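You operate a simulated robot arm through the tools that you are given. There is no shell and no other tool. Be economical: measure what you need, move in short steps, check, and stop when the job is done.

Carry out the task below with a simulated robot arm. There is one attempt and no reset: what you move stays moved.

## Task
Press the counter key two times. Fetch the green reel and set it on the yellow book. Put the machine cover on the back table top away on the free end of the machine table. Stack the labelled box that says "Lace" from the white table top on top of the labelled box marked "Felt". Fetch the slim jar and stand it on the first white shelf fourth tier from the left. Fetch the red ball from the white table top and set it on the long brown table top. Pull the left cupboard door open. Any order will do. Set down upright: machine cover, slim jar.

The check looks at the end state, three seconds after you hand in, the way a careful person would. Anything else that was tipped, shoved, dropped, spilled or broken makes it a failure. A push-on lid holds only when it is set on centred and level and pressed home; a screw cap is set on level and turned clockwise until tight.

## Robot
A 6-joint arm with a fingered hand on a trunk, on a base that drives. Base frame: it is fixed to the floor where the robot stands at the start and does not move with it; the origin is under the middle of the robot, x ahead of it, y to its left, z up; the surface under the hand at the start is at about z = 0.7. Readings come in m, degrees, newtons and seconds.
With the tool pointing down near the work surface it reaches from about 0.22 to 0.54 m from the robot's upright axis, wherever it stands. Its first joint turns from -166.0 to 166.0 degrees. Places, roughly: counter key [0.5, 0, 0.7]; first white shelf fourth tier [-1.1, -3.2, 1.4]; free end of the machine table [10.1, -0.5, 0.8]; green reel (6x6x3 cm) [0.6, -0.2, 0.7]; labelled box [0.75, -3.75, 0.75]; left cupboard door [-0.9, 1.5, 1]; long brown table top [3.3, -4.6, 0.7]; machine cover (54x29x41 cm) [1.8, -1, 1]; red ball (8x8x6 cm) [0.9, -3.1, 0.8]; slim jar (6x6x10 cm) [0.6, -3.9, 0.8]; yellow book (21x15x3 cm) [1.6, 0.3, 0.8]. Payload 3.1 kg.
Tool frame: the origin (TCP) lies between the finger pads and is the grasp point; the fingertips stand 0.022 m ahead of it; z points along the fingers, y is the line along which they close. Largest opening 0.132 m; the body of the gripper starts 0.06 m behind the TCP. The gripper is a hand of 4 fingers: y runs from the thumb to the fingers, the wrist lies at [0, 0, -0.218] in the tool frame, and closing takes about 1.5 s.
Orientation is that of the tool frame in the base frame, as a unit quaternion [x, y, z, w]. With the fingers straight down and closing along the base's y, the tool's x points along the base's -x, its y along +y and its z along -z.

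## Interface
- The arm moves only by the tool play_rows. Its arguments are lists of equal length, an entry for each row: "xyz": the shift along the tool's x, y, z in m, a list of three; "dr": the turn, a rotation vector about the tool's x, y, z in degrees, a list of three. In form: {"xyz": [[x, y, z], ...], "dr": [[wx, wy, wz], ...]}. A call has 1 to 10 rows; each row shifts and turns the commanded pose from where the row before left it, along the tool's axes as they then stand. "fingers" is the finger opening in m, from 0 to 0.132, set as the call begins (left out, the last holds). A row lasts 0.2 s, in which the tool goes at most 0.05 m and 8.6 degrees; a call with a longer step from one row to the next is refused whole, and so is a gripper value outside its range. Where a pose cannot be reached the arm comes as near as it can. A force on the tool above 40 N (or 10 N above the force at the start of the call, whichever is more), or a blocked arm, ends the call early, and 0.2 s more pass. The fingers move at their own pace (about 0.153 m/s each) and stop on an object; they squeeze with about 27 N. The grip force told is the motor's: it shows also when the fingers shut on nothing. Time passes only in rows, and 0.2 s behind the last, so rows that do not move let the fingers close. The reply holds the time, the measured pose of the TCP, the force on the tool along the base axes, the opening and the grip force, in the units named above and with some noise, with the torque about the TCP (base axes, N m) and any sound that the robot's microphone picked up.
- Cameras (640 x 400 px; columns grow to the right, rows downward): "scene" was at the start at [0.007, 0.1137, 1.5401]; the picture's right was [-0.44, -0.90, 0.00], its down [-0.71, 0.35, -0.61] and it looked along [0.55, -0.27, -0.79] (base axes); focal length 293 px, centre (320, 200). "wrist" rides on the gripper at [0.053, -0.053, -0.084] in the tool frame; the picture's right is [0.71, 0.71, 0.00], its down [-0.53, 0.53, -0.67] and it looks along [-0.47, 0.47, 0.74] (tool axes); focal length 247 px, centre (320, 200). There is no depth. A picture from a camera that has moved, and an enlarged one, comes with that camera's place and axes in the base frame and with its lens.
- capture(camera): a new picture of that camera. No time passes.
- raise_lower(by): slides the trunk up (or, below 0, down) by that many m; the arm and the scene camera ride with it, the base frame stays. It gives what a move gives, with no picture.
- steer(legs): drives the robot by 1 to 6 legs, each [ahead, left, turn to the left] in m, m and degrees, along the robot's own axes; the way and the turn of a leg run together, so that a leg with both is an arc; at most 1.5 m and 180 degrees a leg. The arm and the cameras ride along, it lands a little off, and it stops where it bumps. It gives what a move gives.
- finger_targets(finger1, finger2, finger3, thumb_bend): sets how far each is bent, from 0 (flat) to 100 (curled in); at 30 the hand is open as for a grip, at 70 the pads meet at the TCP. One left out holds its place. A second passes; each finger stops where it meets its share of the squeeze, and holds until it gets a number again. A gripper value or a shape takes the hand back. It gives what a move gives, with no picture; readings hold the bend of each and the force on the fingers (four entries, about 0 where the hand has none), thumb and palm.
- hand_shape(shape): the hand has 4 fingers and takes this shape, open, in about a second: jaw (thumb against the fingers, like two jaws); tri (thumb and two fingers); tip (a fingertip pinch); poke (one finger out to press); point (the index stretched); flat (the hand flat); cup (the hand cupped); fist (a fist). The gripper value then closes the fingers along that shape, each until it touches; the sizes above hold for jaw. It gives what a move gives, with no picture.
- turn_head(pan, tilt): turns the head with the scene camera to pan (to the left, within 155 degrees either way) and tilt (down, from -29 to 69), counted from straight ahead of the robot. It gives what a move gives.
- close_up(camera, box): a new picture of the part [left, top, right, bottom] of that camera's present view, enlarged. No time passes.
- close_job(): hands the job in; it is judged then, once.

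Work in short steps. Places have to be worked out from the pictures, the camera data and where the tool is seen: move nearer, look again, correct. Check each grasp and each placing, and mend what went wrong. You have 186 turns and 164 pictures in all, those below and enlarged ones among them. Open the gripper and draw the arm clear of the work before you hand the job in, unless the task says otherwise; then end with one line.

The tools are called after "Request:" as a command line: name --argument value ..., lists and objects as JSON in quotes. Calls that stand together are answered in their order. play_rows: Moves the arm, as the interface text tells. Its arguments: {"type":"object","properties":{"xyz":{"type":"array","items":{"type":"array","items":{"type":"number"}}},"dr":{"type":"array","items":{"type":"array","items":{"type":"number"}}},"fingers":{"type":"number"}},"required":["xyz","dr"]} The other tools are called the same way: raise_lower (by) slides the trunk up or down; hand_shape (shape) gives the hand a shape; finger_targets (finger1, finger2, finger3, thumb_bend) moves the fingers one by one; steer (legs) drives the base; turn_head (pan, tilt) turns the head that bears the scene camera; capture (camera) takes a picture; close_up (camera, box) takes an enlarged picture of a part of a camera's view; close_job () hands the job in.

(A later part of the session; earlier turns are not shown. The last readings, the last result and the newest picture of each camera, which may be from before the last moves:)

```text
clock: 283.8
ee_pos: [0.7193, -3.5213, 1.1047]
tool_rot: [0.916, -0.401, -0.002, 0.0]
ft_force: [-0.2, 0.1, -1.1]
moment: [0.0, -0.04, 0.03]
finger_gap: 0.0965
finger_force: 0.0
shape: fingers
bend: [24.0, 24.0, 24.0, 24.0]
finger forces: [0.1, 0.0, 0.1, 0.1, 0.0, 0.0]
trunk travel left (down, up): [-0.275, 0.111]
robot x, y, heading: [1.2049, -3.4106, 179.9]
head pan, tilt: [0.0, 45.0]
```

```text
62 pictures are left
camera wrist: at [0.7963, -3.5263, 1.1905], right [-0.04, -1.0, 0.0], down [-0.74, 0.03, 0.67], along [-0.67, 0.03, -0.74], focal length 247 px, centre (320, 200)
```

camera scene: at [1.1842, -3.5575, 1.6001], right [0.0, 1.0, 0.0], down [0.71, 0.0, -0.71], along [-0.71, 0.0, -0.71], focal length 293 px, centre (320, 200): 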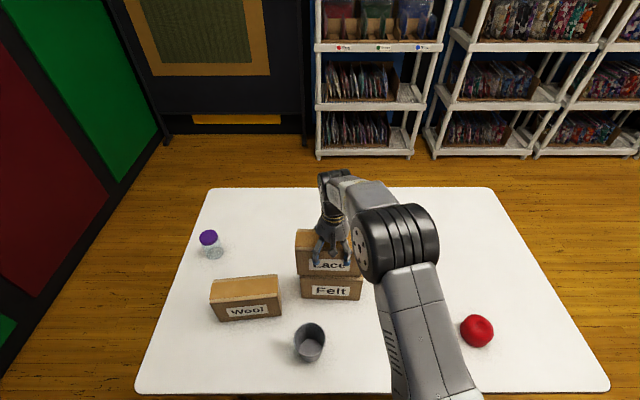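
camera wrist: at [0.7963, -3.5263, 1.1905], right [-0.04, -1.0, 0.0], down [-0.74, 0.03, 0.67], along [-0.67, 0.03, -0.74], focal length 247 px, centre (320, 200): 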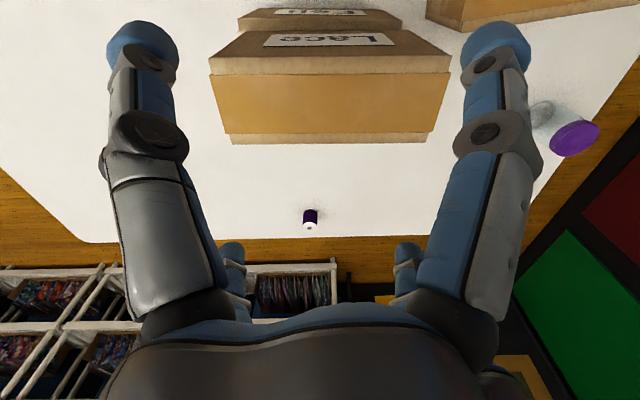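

Stacked nicely. Next the red ball at ≈ (0.87,-3.13): I move above it and look.

Request:
play_rows --xyz '[[-0.0185, -0.0375, 0], [-0.0185, -0.0375, 0], [-0.0185, -0.0375, 0], [-0.0185, -0.0375, 0], [-0.0185, -0.0375, 0], [-0.0185, -0.0375, 0], [-0.0185, -0.0375, 0], [-0.0185, -0.0375, 0], [-0.0185, -0.0375, 0], [-0.0185, -0.0375, 0]]' --dr '[[0, 0, 0], [0, 0, 0], [0, 0, 0], [0, 0, 0], [0, 0, 0], [0, 0, 0], [0, 0, 0], [0, 0, 0], [0, 0, 0], [0, 0, 0]]'

Request:
play_rows --xyz '[[0, 0, 0.05], [0, 0, 0.05], [0, 0, 0.05]]' --dr '[[0, 0, 0], [0, 0, 0], [0, 0, 0]]'

Request:
capture --camera "wrist"

```text
clock: 286.0
ee_pos: [0.8691, -3.1314, 1.1013]
tool_rot: [0.916, -0.401, -0.002, 0.0]
ft_force: [0.4, -0.1, 0.5]
moment: [0.0, 0.03, -0.02]
finger_gap: 0.0962
finger_force: 0.0
shape: fingers
bend: [24.0, 24.0, 24.0, 24.0]
finger forces: [0.0, 0.0, 0.0, 0.0, 0.0, 0.1]
trunk travel left (down, up): [-0.275, 0.111]
robot x, y, heading: [1.2049, -3.4077, 179.8]
head pan, tilt: [0.0, 45.0]
```

```text
clock: 286.8
ee_pos: [0.8671, -3.1327, 0.9512]
tool_rot: [0.916, -0.401, -0.002, 0.0]
ft_force: [0.3, 0.2, -0.5]
moment: [0.01, 0.01, 0.0]
finger_gap: 0.0963
finger_force: 0.1
shape: fingers
bend: [24.0, 24.0, 24.0, 24.0]
finger forces: [0.1, 0.0, 0.0, 0.1, 0.0, 0.0]
trunk travel left (down, up): [-0.275, 0.111]
robot x, y, heading: [1.2052, -3.407, 179.8]
head pan, tilt: [0.0, 45.0]
```

```text
61 pictures are left
camera wrist: at [0.9442, -3.1379, 1.0374], right [-0.04, -1.0, 0.0], down [-0.74, 0.03, 0.67], along [-0.67, 0.03, -0.74], focal length 247 px, centre (320, 200)
```

wrist: 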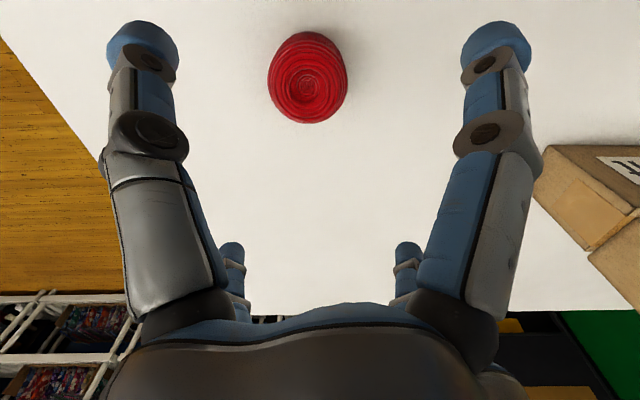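

Ball centre ≈ (0.868,-3.122); table top z≈0.74. I correct 8 mm and descend to TCP≈0.772.

Request:
play_rows --xyz '[[-0.006, -0.0054, 0.045], [0, 0, 0.045], [0, 0, 0.045], [0, 0, 0.03], [0, 0, 0.012]]' --dr '[[0, 0, 0], [0, 0, 0], [0, 0, 0], [0, 0, 0], [0, 0, 0]]'

Request:
finger_targets --finger1 75 --finger2 75 --finger3 75 --thumb_bend 75

Request:
play_rows --xyz '[[0, 0, -0.02], [0, 0, -0.04], [0, 0, -0.04], [0, 0, -0.05], [0, 0, -0.05]]' --dr '[[0, 0, 0], [0, 0, 0], [0, 0, 0], [0, 0, 0], [0, 0, 0]]'

Request:
capture --camera "wrist"

```text
clock: 288.0
ee_pos: [0.8682, -3.1234, 0.7741]
tool_rot: [0.916, -0.401, -0.002, 0.0]
ft_force: [0.3, 0.3, -0.6]
moment: [-0.01, -0.02, -0.02]
finger_gap: 0.0964
finger_force: 0.0
shape: fingers
bend: [24.0, 24.0, 24.0, 24.0]
finger forces: [0.0, 0.0, 0.1, 0.1, 0.1, 0.0]
trunk travel left (down, up): [-0.275, 0.111]
robot x, y, heading: [1.2044, -3.4106, 179.7]
head pan, tilt: [0.0, 45.0]
```

```text
clock: 289.0
ee_pos: [0.8685, -3.1238, 0.7748]
tool_rot: [0.916, -0.401, -0.002, 0.001]
ft_force: [0.1, -0.5, 1.3]
moment: [-0.04, 0.03, 0.0]
finger_gap: 0.0418
finger_force: 19.9
shape: fingers
bend: [50.0, 48.0, 49.0, 52.0]
finger forces: [7.3, 8.8, 7.3, 0.0, 15.8, 0.0]
trunk travel left (down, up): [-0.275, 0.111]
robot x, y, heading: [1.2052, -3.4099, 179.9]
head pan, tilt: [0.0, 45.0]
```

```text
clock: 290.2
ee_pos: [0.8705, -3.1273, 0.9741]
tool_rot: [0.916, -0.401, -0.002, 0.0]
ft_force: [-1.2, 0.4, -0.4]
moment: [0.03, -0.01, -0.01]
finger_gap: 0.0414
finger_force: 19.5
shape: fingers
bend: [50.0, 48.0, 49.0, 52.0]
finger forces: [7.1, 9.0, 7.3, 0.0, 15.2, 0.1]
trunk travel left (down, up): [-0.275, 0.111]
robot x, y, heading: [1.2048, -3.4096, 179.7]
head pan, tilt: [0.0, 45.0]
```

```text
60 pictures are left
camera wrist: at [0.9476, -3.1323, 1.0596], right [-0.04, -1.0, 0.0], down [-0.74, 0.03, 0.67], along [-0.67, 0.03, -0.74], focal length 247 px, centre (320, 200)
```

wrist: 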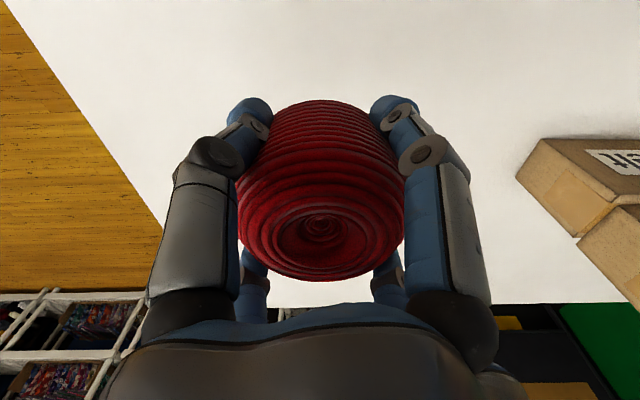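

Ball is held. I reverse out along y≈-3.4 to x≈2.9, then turn to face the long brown table.

Request:
steer --legs '[[-0.3, 0, 0], [-1.35, 0, 0], [0, 0, 90]]'

Request:
turn_head --pan 0 --tilt 35

Request:
capture --camera "scene"

```text
clock: 302.6
ee_pos: [2.6081, -3.7516, 0.9725]
tool_rot: [0.927, 0.375, -0.001, 0.001]
ft_force: [-0.6, -0.3, -0.8]
moment: [0.0, 0.0, 0.03]
finger_gap: 0.0412
finger_force: 19.2
shape: fingers
bend: [50.0, 48.0, 49.0, 52.0]
finger forces: [6.9, 8.9, 7.3, 0.0, 15.2, 0.0]
trunk travel left (down, up): [-0.275, 0.111]
robot x, y, heading: [2.8803, -3.4101, -88.8]
head pan, tilt: [0.0, 45.0]
```

```text
clock: 303.3
ee_pos: [2.6085, -3.7513, 0.9734]
tool_rot: [0.927, 0.375, -0.001, 0.001]
ft_force: [0.4, -0.4, 0.0]
moment: [0.04, 0.01, 0.01]
finger_gap: 0.0406
finger_force: 18.8
shape: fingers
bend: [50.0, 48.0, 49.0, 52.0]
finger forces: [6.9, 9.0, 7.3, 0.0, 15.1, 0.1]
trunk travel left (down, up): [-0.275, 0.111]
robot x, y, heading: [2.8831, -3.4114, -88.6]
head pan, tilt: [0.0, 35.0]
```

```text
59 pictures are left
camera scene: at [3.0289, -3.4353, 1.6147], right [-1.0, -0.02, 0.0], down [-0.01, 0.57, -0.82], along [0.02, -0.82, -0.57], focal length 293 px, centre (320, 200)
```

scene: 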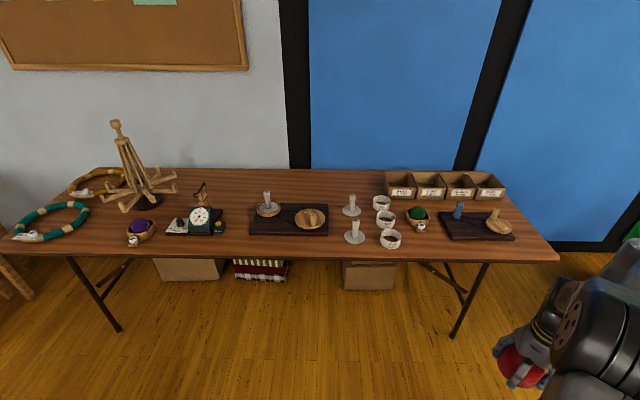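

There is a free strip on the front of the brown table at about (3.18,-4.37), between objects. I move in.

Request:
steer --legs '[[0, 0.26, -1.4], [0.52, 0, 0]]'

Request:
turn_head --pan 0 --tilt 55

Request:
capture --camera "scene"

```text
clock: 307.7
ee_pos: [2.8602, -4.2585, 0.972]
tool_rot: [0.93, 0.368, -0.001, 0.001]
ft_force: [-0.3, -0.7, -0.4]
moment: [-0.01, -0.02, -0.03]
finger_gap: 0.041
finger_force: 19.9
shape: fingers
bend: [50.0, 48.0, 49.0, 52.0]
finger forces: [6.8, 9.1, 7.4, 0.0, 15.1, 0.0]
trunk travel left (down, up): [-0.275, 0.111]
robot x, y, heading: [3.1414, -3.9203, -89.6]
head pan, tilt: [0.0, 35.0]
```

```text
clock: 308.6
ee_pos: [2.86, -4.2578, 0.9721]
tool_rot: [0.929, 0.369, -0.002, 0.002]
ft_force: [-0.3, 0.0, -0.7]
moment: [-0.01, 0.0, 0.03]
finger_gap: 0.0412
finger_force: 19.3
shape: fingers
bend: [50.0, 48.0, 49.0, 52.0]
finger forces: [6.9, 9.1, 7.3, 0.0, 15.1, 0.0]
trunk travel left (down, up): [-0.275, 0.111]
robot x, y, heading: [3.1394, -3.9174, -89.7]
head pan, tilt: [0.0, 55.0]
```

```text
58 pictures are left
camera scene: at [3.2867, -3.9319, 1.5866], right [-1.0, -0.01, 0.0], down [0.0, 0.82, -0.57], along [0.0, -0.57, -0.82], focal length 293 px, centre (320, 200)
```

scene: 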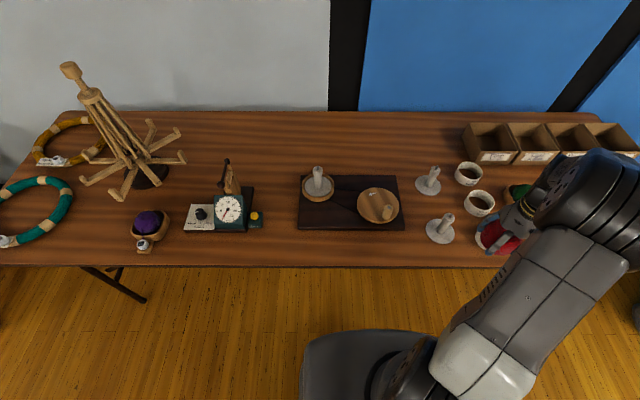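

I pick the spot (3.38,-4.37), in the gap by the dark board. I swing the ball over there at height.

Request:
play_rows --xyz '[[0.0251, 0.0365, 0], [0.0251, 0.0365, 0], [0.0251, 0.0365, 0], [0.0251, 0.0365, 0], [0.0251, 0.0365, 0], [0.0251, 0.0365, 0], [0.0251, 0.0365, 0], [0.0251, 0.0365, 0], [0.0251, 0.0365, 0], [0.0251, 0.0365, 0]]' --dr '[[0, 0, 0], [0, 0, 0], [0, 0, 0], [0, 0, 0], [0, 0, 0], [0, 0, 0], [0, 0, 0], [0, 0, 0], [0, 0, 0], [0, 0, 0]]'

Request:
play_rows --xyz '[[0.0251, 0.0365, 0], [0.0251, 0.0365, 0], [0, 0, 0.04], [0, 0, 0.04], [0, 0, 0.03]]' --dr '[[0, 0, 0], [0, 0, 0], [0, 0, 0], [0, 0, 0], [0, 0, 0]]'

Request:
capture --camera "scene"

Request:
capture --camera "wrist"

```text
clock: 310.8
ee_pos: [3.294, -4.3485, 0.9759]
tool_rot: [0.929, 0.369, -0.002, 0.001]
ft_force: [-0.4, -0.4, 0.0]
moment: [-0.01, 0.02, 0.02]
finger_gap: 0.0404
finger_force: 18.5
shape: fingers
bend: [50.0, 48.0, 49.0, 52.0]
finger forces: [6.8, 9.0, 7.2, 0.0, 14.7, 0.0]
trunk travel left (down, up): [-0.275, 0.111]
robot x, y, heading: [3.1397, -3.919, -89.7]
head pan, tilt: [0.0, 55.0]
```

```text
clock: 311.9
ee_pos: [3.38, -4.3688, 0.8626]
tool_rot: [0.93, 0.368, -0.001, 0.001]
ft_force: [-0.6, -0.7, -1.0]
moment: [0.02, -0.03, -0.01]
finger_gap: 0.0401
finger_force: 18.7
shape: fingers
bend: [50.0, 48.0, 49.0, 52.0]
finger forces: [6.8, 9.0, 7.1, 0.0, 14.5, 0.0]
trunk travel left (down, up): [-0.275, 0.111]
robot x, y, heading: [3.1407, -3.9188, -89.8]
head pan, tilt: [0.0, 55.0]
```

```text
57 pictures are left
camera scene: at [3.2869, -3.9323, 1.5865], right [-1.0, -0.01, 0.0], down [-0.01, 0.82, -0.57], along [0.0, -0.57, -0.82], focal length 293 px, centre (320, 200)
```

scene: 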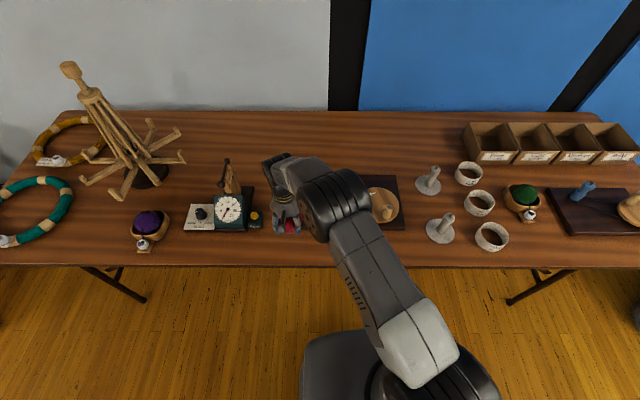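

```text
56 pictures are left
camera wrist: at [3.3837, -4.2961, 0.948], right [1.0, -0.03, 0.0], down [-0.02, -0.74, 0.67], along [-0.02, -0.67, -0.74], focal length 247 px, centre (320, 200)
```

wrist: 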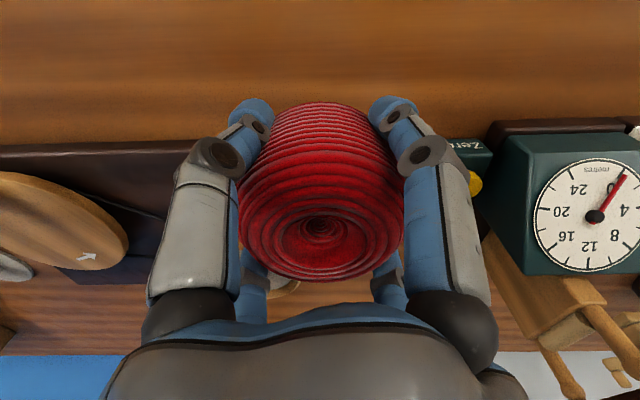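

Gap between dark board (x≤3.30) and device (x≥3.53) is clear. I shift 8 mm to the front and lower gently.

Request:
play_rows --xyz '[[0.0055, -0.0058, 0.04], [0, 0, 0.04], [0, 0, 0.008], [0, 0, 0.005], [0, 0, 0.005]]' --dr '[[0, 0, 0], [0, 0, 0], [0, 0, 0], [0, 0, 0], [0, 0, 0]]'

```text
clock: 313.2
ee_pos: [3.3814, -4.3614, 0.7709]
tool_rot: [0.93, 0.368, 0.0, 0.005]
ft_force: [-4.9, 10.1, 24.3]
moment: [-0.05, 0.33, -0.35]
finger_gap: 0.0398
finger_force: 27.7
shape: fingers
bend: [50.0, 47.0, 48.0, 54.0]
finger forces: [8.5, 10.9, 21.5, 0.1, 14.9, 0.0]
trunk travel left (down, up): [-0.275, 0.111]
robot x, y, heading: [3.1376, -3.9182, -89.9]
head pan, tilt: [0.0, 55.0]
stopped in row 5: the force on the tool passed its limit at 41 N (the readings are from after the stop); the commanded pose is now the measured one
```

Ball touches the table. I ease 2 mm, open slightly, and rise.

Request:
play_rows --xyz '[[0, 0, -0.003]]' --dr '[[0, 0, 0]]'

Request:
finger_targets --finger1 38 --finger2 38 --finger3 38 --thumb_bend 38

Request:
play_rows --xyz '[[0, 0, -0.02], [0, 0, -0.04], [0, 0, -0.05], [0, 0, -0.05], [0, 0, -0.05]]' --dr '[[0, 0, 0], [0, 0, 0], [0, 0, 0], [0, 0, 0], [0, 0, 0]]'

Request:
capture --camera "wrist"

```text
clock: 313.6
ee_pos: [3.3818, -4.3612, 0.771]
tool_rot: [0.93, 0.369, -0.001, 0.004]
ft_force: [-2.0, 3.4, 8.7]
moment: [0.09, 0.05, -0.21]
finger_gap: 0.0397
finger_force: 25.0
shape: fingers
bend: [50.0, 47.0, 48.0, 54.0]
finger forces: [8.2, 10.7, 16.0, 0.1, 14.3, 0.0]
trunk travel left (down, up): [-0.275, 0.111]
robot x, y, heading: [3.1375, -3.9197, -89.9]
head pan, tilt: [0.0, 55.0]
```

```text
clock: 314.6
ee_pos: [3.3825, -4.3612, 0.7677]
tool_rot: [0.93, 0.368, -0.001, 0.005]
ft_force: [-0.3, 12.7, -2.4]
moment: [0.26, -0.08, -0.4]
finger_gap: 0.069
finger_force: 6.5
shape: fingers
bend: [38.0, 38.0, 47.0, 38.0]
finger forces: [0.0, 0.0, 12.2, 0.0, 0.0, 0.1]
trunk travel left (down, up): [-0.275, 0.111]
robot x, y, heading: [3.1413, -3.9235, -89.7]
head pan, tilt: [0.0, 55.0]
```

```text
clock: 315.8
ee_pos: [3.3854, -4.3595, 0.9846]
tool_rot: [0.93, 0.368, 0.0, 0.006]
ft_force: [0.2, 0.5, 0.2]
moment: [-0.02, 0.03, 0.01]
finger_gap: 0.069
finger_force: 0.1
shape: fingers
bend: [38.0, 38.0, 38.0, 38.0]
finger forces: [0.0, 0.0, 0.1, 0.0, 0.0, 0.1]
trunk travel left (down, up): [-0.275, 0.111]
robot x, y, heading: [3.1411, -3.9167, -89.3]
head pan, tilt: [0.0, 55.0]
```

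```text
55 pictures are left
camera wrist: at [3.3886, -4.2854, 1.0694], right [1.0, -0.03, 0.0], down [-0.02, -0.74, 0.68], along [-0.02, -0.68, -0.74], focal length 247 px, centre (320, 200)
```

wrist: 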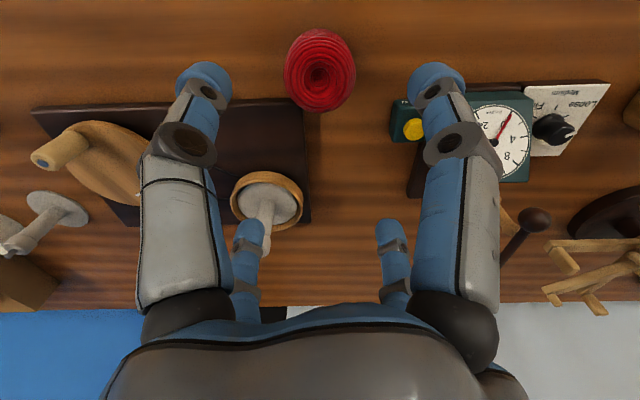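

Ball is placed. Finger 3 pressed on the dark board while opening, so I check whether the board moved.

Request:
play_rows --xyz '[[-0.0251, -0.0365, -0.02], [-0.0251, -0.0365, 0], [-0.0251, -0.0365, 0], [-0.0251, -0.0365, 0], [-0.0251, -0.0365, 0], [-0.0251, -0.0365, 0], [-0.0251, -0.0365, 0], [-0.0251, -0.0365, 0], [-0.0251, -0.0365, 0], [-0.0251, -0.0365, 0]]' --dr '[[0, 0, 0], [0, 0, 0], [0, 0, 0], [0, 0, 0], [0, 0, 0], [0, 0, 0], [0, 0, 0], [0, 0, 0], [0, 0, 0], [0, 0, 0]]'

Request:
capture --camera "scene"

```text
clock: 318.0
ee_pos: [2.9489, -4.2669, 1.0002]
tool_rot: [0.929, 0.369, -0.001, 0.005]
ft_force: [-0.7, 0.0, 0.2]
moment: [-0.01, 0.01, 0.03]
finger_gap: 0.0693
finger_force: 0.1
shape: fingers
bend: [38.0, 38.0, 38.0, 38.0]
finger forces: [0.1, 0.0, 0.0, 0.0, 0.1, 0.0]
trunk travel left (down, up): [-0.275, 0.111]
robot x, y, heading: [3.1369, -3.9186, -89.5]
head pan, tilt: [0.0, 55.0]
```

```text
54 pictures are left
camera scene: at [3.2855, -3.9315, 1.5866], right [-1.0, -0.01, 0.0], down [0.0, 0.82, -0.57], along [0.0, -0.57, -0.82], focal length 293 px, centre (320, 200)
```

scene: 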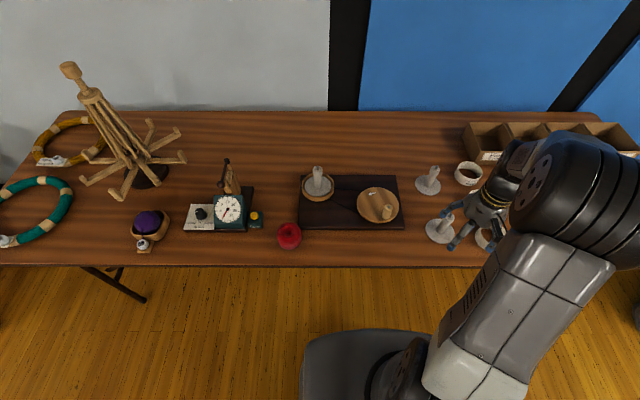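

The board hasn't moved. Next the slim jar: I drive back around the near end of the white table to its −x side.

Request:
steer --legs '[[-0.5, 0, 0], [0, 0, -90.5], [1.5, 0, 0]]'

Request:
steer --legs '[[0.2, 0, 0], [0, -1.3, 0]]'

```text
clock: 331.8
ee_pos: [1.2995, -3.2469, 1.0017]
tool_rot: [0.919, -0.395, -0.004, 0.003]
ft_force: [0.1, -0.7, 0.3]
moment: [0.0, 0.0, 0.0]
finger_gap: 0.0691
finger_force: 0.1
shape: fingers
bend: [38.0, 38.0, 38.0, 38.0]
finger forces: [0.0, 0.0, 0.1, 0.1, 0.0, 0.0]
trunk travel left (down, up): [-0.275, 0.111]
robot x, y, heading: [1.6491, -3.4357, -179.4]
head pan, tilt: [0.0, 55.0]
```

```text
clock: 339.4
ee_pos: [1.0981, -1.9555, 1.0007]
tool_rot: [0.916, -0.401, -0.004, 0.003]
ft_force: [-0.3, 0.2, 0.8]
moment: [-0.01, 0.0, 0.0]
finger_gap: 0.0691
finger_force: 0.1
shape: fingers
bend: [38.0, 38.0, 38.0, 38.0]
finger forces: [0.1, 0.1, 0.1, 0.0, 0.1, 0.1]
trunk travel left (down, up): [-0.275, 0.111]
robot x, y, heading: [1.4424, -2.1479, 179.7]
head pan, tilt: [0.0, 55.0]
```

Continue: across to the aisle, turn to face +x, then slide down to the jar.

Request:
steer --legs '[[1.5, 0, 0], [0.27, 0, 0], [0, 0, 180]]'

Request:
steer --legs '[[0, -1.4, 0]]'

Request:
turn_head --pan -20 --tilt 45

Request:
capture --camera "scene"

```text
clock: 355.6
ee_pos: [0.0547, -2.3604, 1.0005]
tool_rot: [0.391, 0.92, 0.002, 0.005]
ft_force: [0.1, -0.9, -0.2]
moment: [0.04, -0.02, -0.01]
finger_gap: 0.0692
finger_force: 0.1
shape: fingers
bend: [38.0, 38.0, 38.0, 38.0]
finger forces: [0.0, 0.0, 0.0, 0.0, 0.0, 0.0]
trunk travel left (down, up): [-0.275, 0.111]
robot x, y, heading: [-0.2953, -2.1739, 0.8]
head pan, tilt: [0.0, 55.0]
```

```text
clock: 362.7
ee_pos: [0.0847, -3.7991, 1.0017]
tool_rot: [0.39, 0.921, 0.004, 0.004]
ft_force: [-0.4, -0.4, 0.2]
moment: [0.02, 0.0, -0.03]
finger_gap: 0.0692
finger_force: 0.1
shape: fingers
bend: [38.0, 38.0, 38.0, 38.0]
finger forces: [0.0, 0.0, 0.0, 0.0, 0.0, 0.1]
trunk travel left (down, up): [-0.275, 0.111]
robot x, y, heading: [-0.2645, -3.6146, 1.1]
head pan, tilt: [0.0, 55.0]
```

```text
clock: 363.6
ee_pos: [0.0844, -3.7976, 1.0011]
tool_rot: [0.39, 0.921, 0.003, 0.004]
ft_force: [0.2, -0.6, 0.2]
moment: [-0.02, 0.0, 0.03]
finger_gap: 0.0689
finger_force: 0.1
shape: fingers
bend: [38.0, 38.0, 38.0, 38.0]
finger forces: [0.0, 0.0, 0.0, 0.0, 0.0, 0.0]
trunk travel left (down, up): [-0.275, 0.111]
robot x, y, heading: [-0.2649, -3.6143, 1.3]
head pan, tilt: [-20.0, 45.0]
```

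```text
53 pictures are left
camera scene: at [-0.252, -3.4951, 1.5999], right [-0.32, -0.95, 0.0], down [-0.67, 0.23, -0.71], along [0.67, -0.23, -0.71], focal length 293 px, centre (320, 200)
```

scene: 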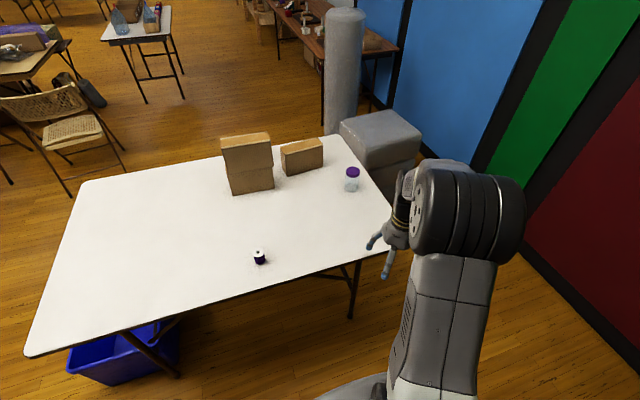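

Jar at ≈ (0.58,-3.92). I move in, orient the hand toward the jar's azimuth (−30°) and pitch it 30°, lowering the trunk for reach.

Request:
steer --legs '[[0.3, 0.01, -1.3]]'

Request:
hand_shape --shape "jaw"

Request:
play_rows --xyz '[[0, 0, 0], [0, 0, 0], [0, 0, 0], [0, 0, 0], [0, 0, 0], [0, 0, 0], [0, 0, 0]]' --dr '[[0, 0, -8.5], [0, 0, -8.5], [0, -7.5, 0], [0, -7.5, 0], [0, -7.5, 0], [0, -7.5, 0], [0, 0, 0]]'

Request:
raise_lower --by -0.09

Request:
capture --camera "wrist"

```text
clock: 365.6
ee_pos: [0.383, -3.7955, 1.0012]
tool_rot: [0.402, 0.916, 0.002, 0.004]
ft_force: [0.3, 0.5, -0.2]
moment: [0.02, 0.02, 0.03]
finger_gap: 0.0693
finger_force: 0.1
shape: fingers
bend: [38.0, 38.0, 38.0, 38.0]
finger forces: [0.0, 0.0, 0.0, 0.0, 0.1, 0.0]
trunk travel left (down, up): [-0.275, 0.111]
robot x, y, heading: [0.0402, -3.6022, -0.3]
head pan, tilt: [-20.0, 45.0]
```

```text
clock: 366.5
ee_pos: [0.3823, -3.7955, 1.0023]
tool_rot: [0.402, 0.915, 0.003, 0.004]
ft_force: [0.5, 0.7, 0.1]
moment: [0.01, -0.01, -0.02]
finger_gap: 0.132
finger_force: 0.1
shape: jaw
bend: [30.0, 30.0, 30.0, 30.0]
finger forces: [0.0, 0.1, 0.0, 0.0, 0.0, 0.1]
trunk travel left (down, up): [-0.275, 0.111]
robot x, y, heading: [0.0349, -3.5982, -0.3]
head pan, tilt: [-20.0, 45.0]
```

```text
clock: 368.1
ee_pos: [0.3797, -3.7999, 1.0017]
tool_rot: [0.258, 0.936, -0.071, 0.23]
ft_force: [-0.7, 0.8, 0.1]
moment: [-0.01, 0.01, 0.02]
finger_gap: 0.1321
finger_force: 0.0
shape: jaw
bend: [30.0, 30.0, 30.0, 30.0]
finger forces: [0.1, 0.0, 0.0, 0.1, 0.1, 0.0]
out of reach, approached as far as the arm can: row 6
trunk travel left (down, up): [-0.275, 0.111]
robot x, y, heading: [0.0357, -3.6035, -0.2]
head pan, tilt: [-20.0, 45.0]
```

```text
clock: 369.4
ee_pos: [0.3787, -3.7997, 0.9116]
tool_rot: [0.259, 0.936, -0.071, 0.229]
ft_force: [-0.9, 0.3, 0.0]
moment: [0.01, 0.01, -0.01]
finger_gap: 0.1321
finger_force: 0.0
shape: jaw
bend: [30.0, 30.0, 30.0, 30.0]
finger forces: [0.0, 0.1, 0.0, 0.0, 0.0, 0.0]
trunk travel left (down, up): [-0.185, 0.201]
robot x, y, heading: [0.0365, -3.6009, -0.1]
head pan, tilt: [-20.0, 45.0]
```

```text
52 pictures are left
camera wrist: at [0.2797, -3.8024, 0.9644], right [-0.17, 0.92, -0.34], down [0.41, 0.38, 0.83], along [0.9, 0.01, -0.44], focal length 247 px, centre (320, 200)
```

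wrist: 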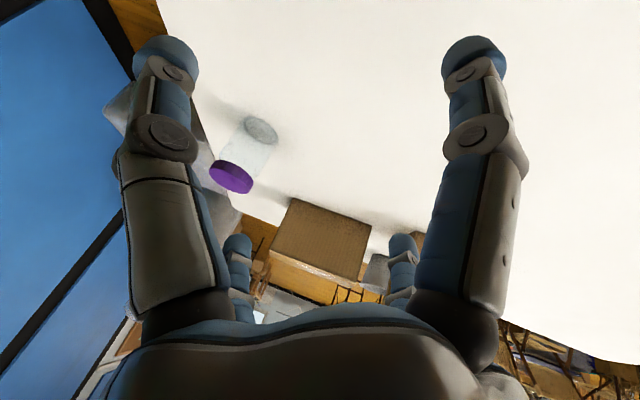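

Jar at (0.58,-3.919). I extend to a point above it (z≈0.92) in the tilted pose.

Request:
play_rows --xyz '[[-0.0353, 0.0004, 0.0167], [-0.0353, 0.0004, 0.0167], [-0.0353, 0.0004, 0.0167], [-0.0353, 0.0004, 0.0167], [-0.0353, 0.0004, 0.0167], [-0.0353, 0.0004, 0.0167], [0, 0, 0]]' --dr '[[0, 0, 0], [0, 0, 0], [0, 0, 0], [0, 0, 0], [0, 0, 0], [0, 0, 0], [0, 0, 0]]'

Request:
capture --camera "wrist"

```text
clock: 371.0
ee_pos: [0.5787, -3.9167, 0.9224]
tool_rot: [0.257, 0.936, -0.07, 0.229]
ft_force: [0.4, 0.3, 0.1]
moment: [-0.01, 0.01, 0.01]
finger_gap: 0.1322
finger_force: 0.2
shape: jaw
bend: [30.0, 30.0, 30.0, 30.0]
finger forces: [0.0, 0.0, 0.0, 0.0, 0.0, 0.0]
trunk travel left (down, up): [-0.185, 0.201]
robot x, y, heading: [0.0354, -3.6023, -0.1]
head pan, tilt: [-20.0, 45.0]
```

```text
51 pictures are left
camera wrist: at [0.4784, -3.9186, 0.9755], right [-0.17, 0.93, -0.34], down [0.41, 0.38, 0.83], along [0.9, 0.01, -0.45], focal length 247 px, centre (320, 200)
```

wrist: 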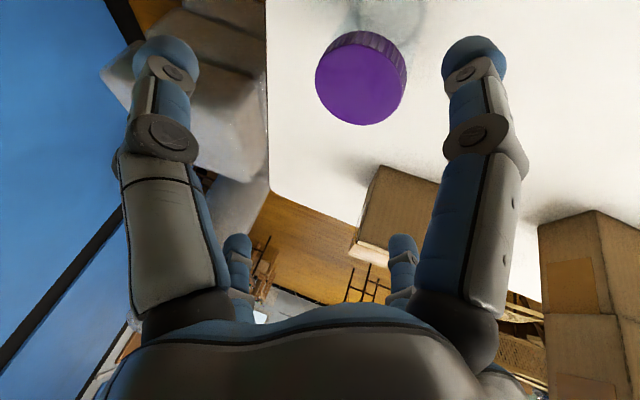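

Lid centre ≈ (0.584,-3.920), well under the TCP. I descend vertically to z≈0.807.

Request:
play_rows --xyz '[[0.0121, 0.0004, 0.0262], [0.0121, 0.0004, 0.0262], [0.0121, 0.0004, 0.0262], [0.0121, 0.0004, 0.0262]]' --dr '[[0, 0, 0], [0, 0, 0], [0, 0, 0], [0, 0, 0]]'

Request:
capture --camera "wrist"

```text
clock: 372.0
ee_pos: [0.5895, -3.9226, 0.8095]
tool_rot: [0.258, 0.936, -0.071, 0.228]
ft_force: [-0.8, 0.3, 0.1]
moment: [-0.02, 0.04, 0.0]
finger_gap: 0.1318
finger_force: 0.0
shape: jaw
bend: [30.0, 30.0, 30.0, 30.0]
finger forces: [0.1, 0.0, 0.0, 0.0, 0.0, 0.0]
trunk travel left (down, up): [-0.185, 0.201]
robot x, y, heading: [0.0376, -3.6014, -0.4]
head pan, tilt: [-20.0, 45.0]
```

```text
50 pictures are left
camera wrist: at [0.49, -3.9244, 0.8627], right [-0.17, 0.92, -0.34], down [0.41, 0.38, 0.83], along [0.9, 0.01, -0.45], focal length 247 px, centre (320, 200)
```

wrist: 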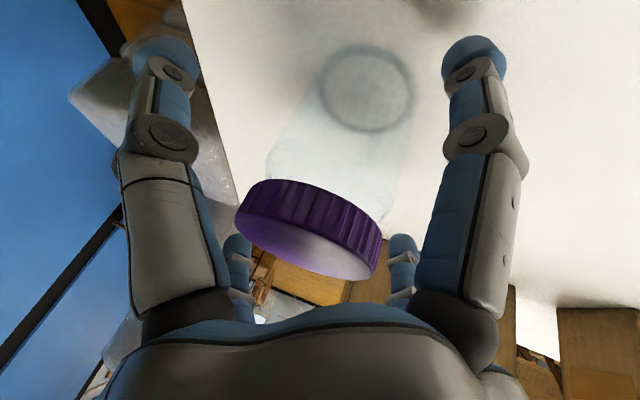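

Jar centred. I lower 1 cm more and pinch with thumb and finger 2 (opposite each other, horizontal).

Request:
play_rows --xyz '[[0.0046, 0, 0.0088], [0, 0, 0]]' --dr '[[0, 0, 0], [0, 0, 0]]'

Request:
finger_targets --finger2 75 --thumb_bend 75

Request:
capture --camera "wrist"

```text
clock: 372.6
ee_pos: [0.5887, -3.9225, 0.7996]
tool_rot: [0.258, 0.936, -0.071, 0.229]
ft_force: [0.7, -1.4, 0.0]
moment: [0.02, 0.05, 0.0]
finger_gap: 0.1319
finger_force: 0.1
shape: jaw
bend: [30.0, 30.0, 30.0, 30.0]
finger forces: [0.0, 0.1, 0.0, 0.0, 0.0, 0.0]
trunk travel left (down, up): [-0.185, 0.201]
robot x, y, heading: [0.0369, -3.6042, -0.1]
head pan, tilt: [-20.0, 45.0]
```

```text
clock: 373.6
ee_pos: [0.5893, -3.922, 0.799]
tool_rot: [0.258, 0.936, -0.071, 0.229]
ft_force: [-0.1, 0.9, 0.3]
moment: [0.01, -0.01, 0.0]
finger_gap: 0.0604
finger_force: 11.6
shape: fingers
bend: [30.0, 54.0, 30.0, 63.0]
finger forces: [0.0, 10.9, 0.0, 0.1, 11.7, 0.0]
trunk travel left (down, up): [-0.185, 0.201]
robot x, y, heading: [0.0364, -3.6035, -0.3]
head pan, tilt: [-20.0, 45.0]
```

```text
49 pictures are left
camera wrist: at [0.489, -3.9244, 0.8517], right [-0.17, 0.92, -0.34], down [0.41, 0.38, 0.83], along [0.9, 0.01, -0.44], focal length 247 px, centre (320, 200)
```

wrist: 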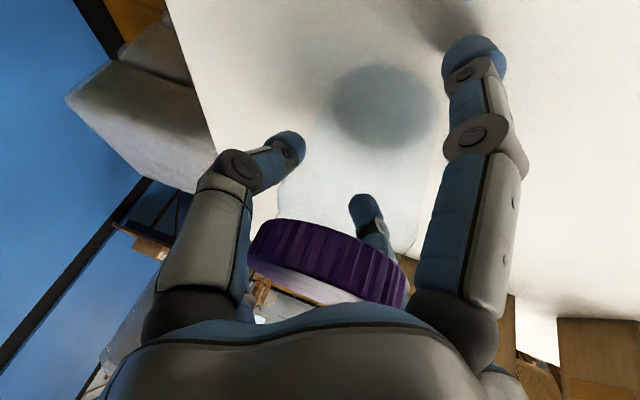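

Pinch force 11 N each. I lift 4 cm and check the jar stays upright.

Request:
play_rows --xyz '[[-0.0047, 0, -0.0089], [-0.007, 0, -0.0133], [-0.007, 0, -0.0133]]' --dr '[[0, 0, 0], [0, 0, 0], [0, 0, 0]]'

Request:
capture --camera "wrist"

Request:
capture --camera "scene"

```text
clock: 374.4
ee_pos: [0.588, -3.9216, 0.8379]
tool_rot: [0.258, 0.936, -0.071, 0.229]
ft_force: [-1.1, 0.5, -1.9]
moment: [0.0, -0.03, 0.01]
finger_gap: 0.06
finger_force: 11.4
shape: fingers
bend: [30.0, 54.0, 30.0, 63.0]
finger forces: [0.1, 10.7, 0.1, 0.1, 11.7, 0.0]
trunk travel left (down, up): [-0.185, 0.201]
robot x, y, heading: [0.0336, -3.6015, -0.4]
head pan, tilt: [-20.0, 45.0]
```

```text
48 pictures are left
camera wrist: at [0.4883, -3.9227, 0.8903], right [-0.17, 0.92, -0.34], down [0.41, 0.38, 0.83], along [0.9, 0.01, -0.44], focal length 247 px, centre (320, 200)
```

wrist: 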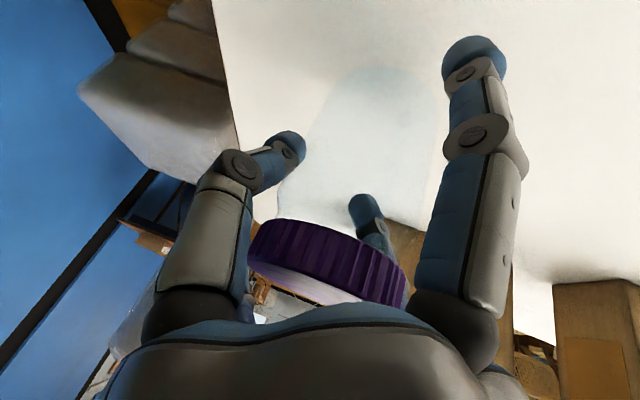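

```text
47 pictures are left
camera scene: at [0.054, -3.4831, 1.5108], right [-0.35, -0.94, 0.0], down [-0.66, 0.24, -0.71], along [0.66, -0.24, -0.71], focal length 293 px, centre (320, 200)
```

scene: 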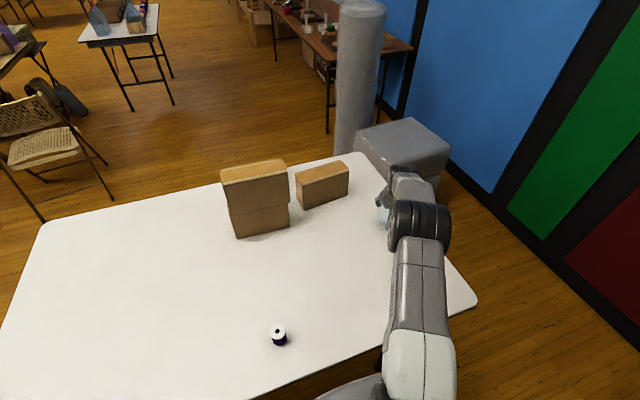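

Steady. I lift 12 cm, draw in 12 cm, back out of the table, and raise the trunk fully.

Request:
play_rows --xyz '[[-0.0186, -0.0006, -0.0354], [-0.0186, -0.0006, -0.0354], [-0.0186, -0.0006, -0.0354], [0.0353, 0, -0.0187], [0.0353, 0, -0.0187], [0.0353, 0, -0.0187]]' --dr '[[0, 0, 0], [0, 0, 0], [0, 0, 0], [0, 0, 0], [0, 0, 0], [0, 0, 0]]'

Request:
steer --legs '[[-0.33, 0, 0], [0, 0.35, 0], [0, 0, 180]]'

Request:
raise_lower --by 0.2

Request:
turn_head --pan 0 --tilt 20

Request:
capture --camera "scene"

```text
clock: 375.8
ee_pos: [0.4841, -3.859, 0.9619]
tool_rot: [0.258, 0.936, -0.071, 0.229]
ft_force: [-0.1, -0.7, -1.0]
moment: [0.01, -0.05, -0.01]
finger_gap: 0.0597
finger_force: 11.1
shape: fingers
bend: [30.0, 54.0, 30.0, 64.0]
finger forces: [0.0, 10.6, 0.0, 0.1, 11.6, 0.0]
trunk travel left (down, up): [-0.185, 0.201]
robot x, y, heading: [0.0398, -3.6046, -0.3]
head pan, tilt: [-20.0, 45.0]
```

```text
clock: 387.2
ee_pos: [-0.7506, -3.03, 0.9612]
tool_rot: [0.944, -0.225, -0.231, -0.062]
ft_force: [0.4, -0.2, -1.2]
moment: [-0.01, 0.01, -0.01]
finger_gap: 0.06
finger_force: 10.7
shape: fingers
bend: [30.0, 53.0, 30.0, 64.0]
finger forces: [0.1, 10.3, 0.0, 0.0, 11.4, 0.0]
trunk travel left (down, up): [-0.185, 0.201]
robot x, y, heading: [-0.2866, -3.2498, -176.0]
head pan, tilt: [-20.0, 45.0]
```

```text
clock: 389.4
ee_pos: [-0.7516, -3.0287, 1.1609]
tool_rot: [0.945, -0.225, -0.231, -0.062]
ft_force: [0.2, -0.1, -0.6]
moment: [0.02, 0.01, 0.01]
finger_gap: 0.0597
finger_force: 10.6
shape: fingers
bend: [30.0, 53.0, 30.0, 64.0]
finger forces: [0.1, 10.3, 0.0, 0.0, 11.5, 0.0]
trunk travel left (down, up): [-0.385, 0.001]
robot x, y, heading: [-0.2864, -3.2554, -176.0]
head pan, tilt: [-20.0, 45.0]
```

```text
clock: 390.3
ee_pos: [-0.7509, -3.0289, 1.1598]
tool_rot: [0.944, -0.225, -0.232, -0.063]
ft_force: [0.2, 0.1, -1.5]
moment: [0.01, 0.01, -0.02]
finger_gap: 0.06
finger_force: 10.8
shape: fingers
bend: [30.0, 53.0, 30.0, 64.0]
finger forces: [0.1, 10.2, 0.0, 0.0, 11.4, 0.0]
trunk travel left (down, up): [-0.385, 0.001]
robot x, y, heading: [-0.2855, -3.2545, -176.2]
head pan, tilt: [0.0, 20.0]
```

```text
46 pictures are left
camera scene: at [-0.3106, -3.4039, 1.7487], right [-0.07, 1.0, 0.0], down [0.34, 0.02, -0.94], along [-0.94, -0.06, -0.34], focal length 293 px, centre (320, 200)
```

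scene: 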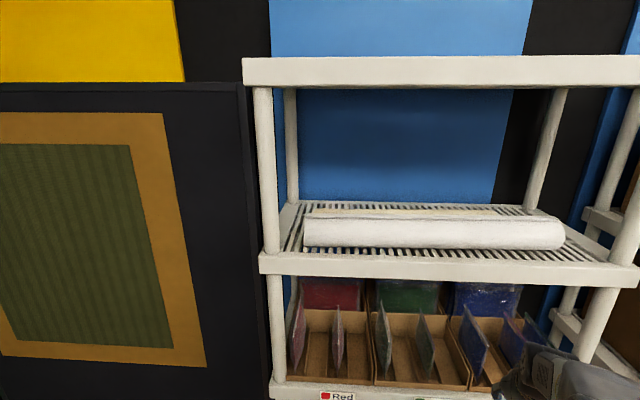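

The tier's front strip is ~7 cm wide near its right part (y≈-2.86), surface z≈1.36. I position sideways and turn so the hand's azimuth points straight at the shelf.

Request:
steer --legs '[[0.0, -0.4, 0], [0, 0, 28]]'

Request:
play_rows --xyz '[[-0.0186, -0.0006, -0.0354], [-0.0186, -0.0006, -0.0354], [-0.0186, -0.0006, -0.0354], [-0.0186, -0.0006, -0.0354], [-0.0186, -0.0006, -0.0354], [-0.0186, -0.0006, -0.0354], [-0.0186, -0.0006, -0.0354], [-0.0186, -0.0006, -0.0354]]' --dr '[[0, 0, 0], [0, 0, 0], [0, 0, 0], [0, 0, 0], [0, 0, 0], [0, 0, 0], [0, 0, 0], [0, 0, 0]]'

Request:
turn_head --pan -30 --tilt 25

Request:
capture --camera "scene"

```text
clock: 394.1
ee_pos: [-0.8298, -2.8723, 1.1597]
tool_rot: [0.971, 0.008, -0.239, -0.004]
ft_force: [0.6, 0.3, -1.0]
moment: [0.0, 0.01, -0.02]
finger_gap: 0.0597
finger_force: 10.8
shape: fingers
bend: [30.0, 53.0, 30.0, 64.0]
finger forces: [0.0, 10.4, 0.0, 0.0, 11.3, 0.1]
trunk travel left (down, up): [-0.385, 0.001]
robot x, y, heading: [-0.3141, -2.8571, -148.7]
head pan, tilt: [0.0, 20.0]
```

```text
clock: 395.9
ee_pos: [-0.8098, -2.8744, 1.4641]
tool_rot: [0.971, 0.008, -0.239, -0.005]
ft_force: [0.7, 0.8, -1.0]
moment: [0.0, 0.02, 0.0]
finger_gap: 0.0595
finger_force: 11.4
shape: fingers
bend: [30.0, 53.0, 30.0, 64.0]
finger forces: [0.1, 10.1, 0.1, 0.1, 11.1, 0.0]
out of reach, approached as far as the arm can: row 8
trunk travel left (down, up): [-0.385, 0.001]
robot x, y, heading: [-0.3099, -2.858, -148.9]
head pan, tilt: [0.0, 20.0]
```

```text
clock: 396.9
ee_pos: [-0.8102, -2.8747, 1.4649]
tool_rot: [0.971, 0.008, -0.24, -0.006]
ft_force: [-0.3, 0.1, -1.4]
moment: [0.0, -0.03, 0.0]
finger_gap: 0.0594
finger_force: 10.0
shape: fingers
bend: [30.0, 53.0, 30.0, 65.0]
finger forces: [0.0, 10.0, 0.0, 0.0, 11.2, 0.0]
trunk travel left (down, up): [-0.385, 0.001]
robot x, y, heading: [-0.3119, -2.8612, -148.5]
head pan, tilt: [-30.0, 25.0]
```

```text
45 pictures are left
camera scene: at [-0.2776, -2.9541, 1.7407], right [-0.03, 1.0, 0.0], down [0.42, 0.01, -0.91], along [-0.91, -0.02, -0.42], focal length 293 px, centre (320, 200)
```

scene: 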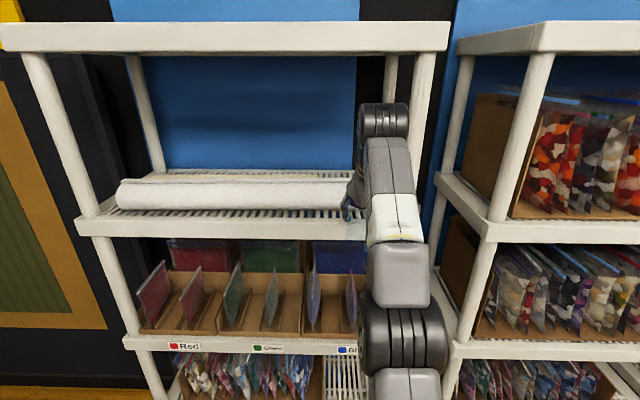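

Hand is at z=1.465. I drive in ~0.15 m toward the shelf, then check with the wrist camera.

Request:
steer --legs '[[0.122, -0.09, 0]]'

Request:
capture --camera "wrist"

Request:
capture --camera "scene"

```text
clock: 398.2
ee_pos: [-0.9285, -2.8648, 1.4651]
tool_rot: [0.972, 0.011, -0.235, -0.003]
ft_force: [-0.1, 0.3, -1.2]
moment: [0.02, 0.03, 0.02]
finger_gap: 0.0593
finger_force: 9.0
shape: fingers
bend: [29.0, 55.0, 30.0, 68.0]
finger forces: [0.8, 9.6, 0.0, 0.0, 8.2, 0.1]
trunk travel left (down, up): [-0.385, 0.001]
robot x, y, heading: [-0.4329, -2.8468, -148.8]
head pan, tilt: [-30.0, 25.0]
stopped in leg 1: the force on the tool passed its limit at 57 N (the readings are from after the stop); the commanded pose is now the measured one
```

```text
44 pictures are left
camera wrist: at [-0.8435, -2.8121, 1.518], right [0.64, -0.69, -0.33], down [-0.15, -0.54, 0.83], along [-0.75, -0.48, -0.45], focal length 247 px, centre (320, 200)
```

wrist: 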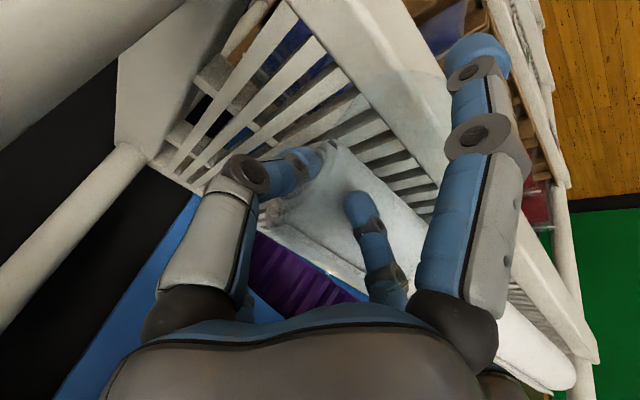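

```text
43 pictures are left
camera scene: at [-0.3994, -2.9439, 1.7407], right [-0.03, 1.0, 0.0], down [0.42, 0.01, -0.91], along [-0.91, -0.02, -0.42], focal length 293 px, centre (320, 200)
```

scene: 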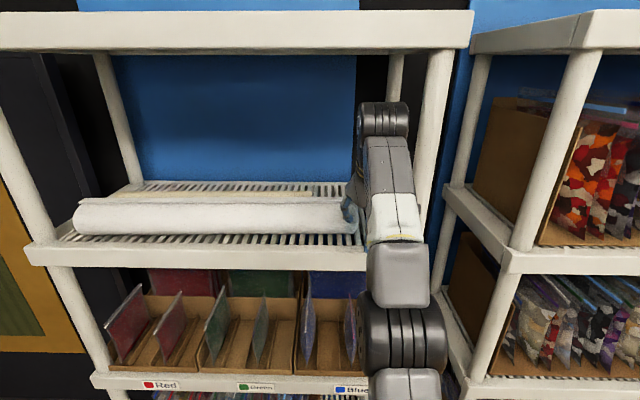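

The jar's bottom hit the shelf rail: the tier is really at z≈1.41 with front at x≈-0.90. I back off the way I came and inspect the jar.

Request:
steer --legs '[[-0.13, 0.095, 0]]'

Request:
capture --camera "wrist"

Request:
close_up --camera "scene" --box '[270, 80, 490, 230]'

```text
clock: 399.6
ee_pos: [-0.7718, -2.8804, 1.4645]
tool_rot: [0.972, 0.011, -0.233, -0.004]
ft_force: [0.1, -0.2, -0.7]
moment: [0.03, 0.03, 0.01]
finger_gap: 0.0593
finger_force: 9.3
shape: fingers
bend: [29.0, 55.0, 30.0, 68.0]
finger forces: [0.9, 9.7, 0.0, 0.1, 8.2, 0.0]
trunk travel left (down, up): [-0.385, 0.001]
robot x, y, heading: [-0.2775, -2.8606, -148.5]
head pan, tilt: [-30.0, 25.0]
```

```text
42 pictures are left
camera wrist: at [-0.6856, -2.8282, 1.5181], right [0.64, -0.69, -0.33], down [-0.15, -0.54, 0.83], along [-0.75, -0.48, -0.45], focal length 247 px, centre (320, 200)
```

wrist: 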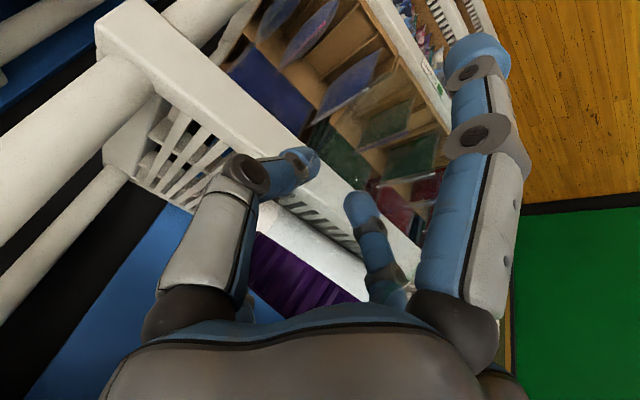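

```text
2.67 times, centred on (380, 155) of scene
camera zoom: at [-0.2412, -2.9591, 1.7407], right [-0.03, 1.0, 0.0], down [0.42, 0.01, -0.91], along [-0.91, -0.03, -0.42], focal length 782 px, centre (160, 320)
```

zoom: 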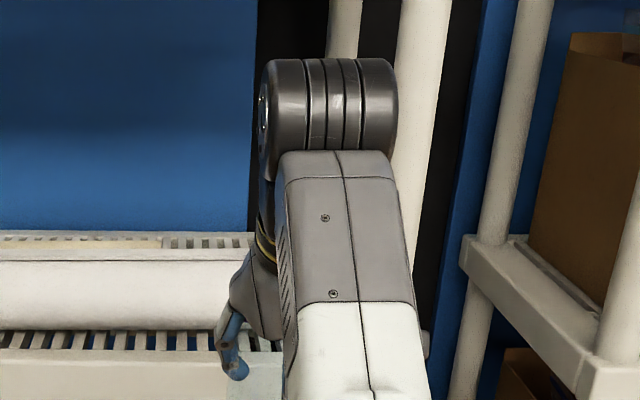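

The jar tipped in the grip (its bottom leans on finger 1). I use finger 1 to push the bottom back to upright (bend ≈47), and compare with the earlier picture.

Request:
finger_targets --finger1 47

Request:
capture --camera "wrist"

```text
clock: 400.6
ee_pos: [-0.7706, -2.8814, 1.4646]
tool_rot: [0.972, 0.012, -0.233, -0.005]
ft_force: [-1.4, -0.2, -0.6]
moment: [0.05, 0.01, 0.0]
finger_gap: 0.0558
finger_force: 15.1
shape: fingers
bend: [32.0, 55.0, 30.0, 68.0]
finger forces: [9.2, 12.2, 0.0, 0.0, 10.0, 0.0]
trunk travel left (down, up): [-0.385, 0.001]
robot x, y, heading: [-0.2763, -2.8601, -148.4]
head pan, tilt: [-30.0, 25.0]
```

```text
40 pictures are left
camera wrist: at [-0.6856, -2.8282, 1.5181], right [0.64, -0.69, -0.33], down [-0.15, -0.54, 0.83], along [-0.75, -0.48, -0.45], focal length 247 px, centre (320, 200)
```

wrist: 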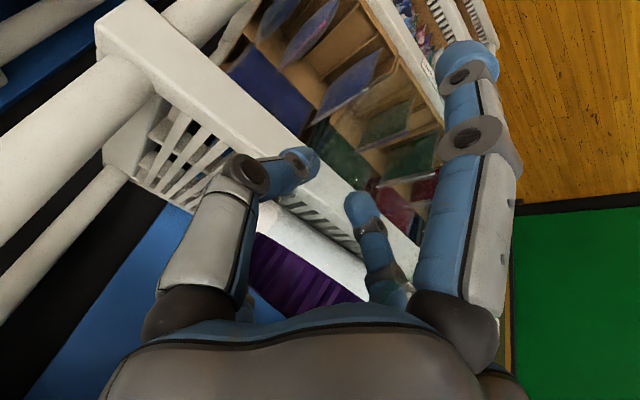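

Friction holds it. I add finger 3 pushing the lid back from the far side (a couple with finger 1).

Request:
finger_targets --finger3 62 --finger1 55

Request:
capture --camera "wrist"

```text
clock: 401.6
ee_pos: [-0.7718, -2.8803, 1.4644]
tool_rot: [0.972, 0.012, -0.234, -0.005]
ft_force: [0.5, -0.8, -1.2]
moment: [-0.02, 0.02, 0.01]
finger_gap: 0.0563
finger_force: 19.0
shape: fingers
bend: [32.0, 55.0, 58.0, 68.0]
finger forces: [10.1, 12.4, 7.4, 0.1, 8.6, 0.0]
trunk travel left (down, up): [-0.385, 0.001]
robot x, y, heading: [-0.2741, -2.8562, -148.2]
head pan, tilt: [-30.0, 25.0]
```

```text
39 pictures are left
camera wrist: at [-0.6854, -2.8282, 1.5182], right [0.64, -0.69, -0.33], down [-0.15, -0.54, 0.83], along [-0.75, -0.48, -0.45], focal length 247 px, centre (320, 200)
```

wrist: 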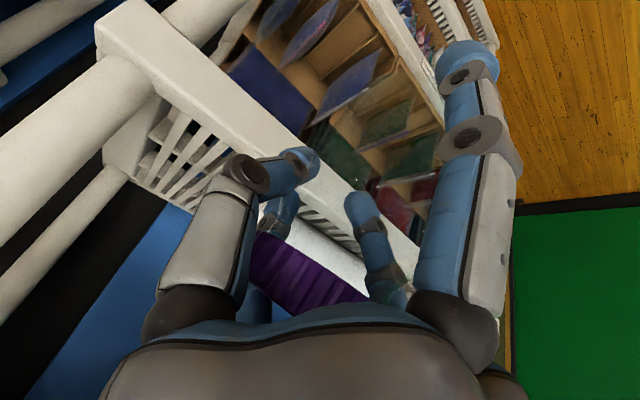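

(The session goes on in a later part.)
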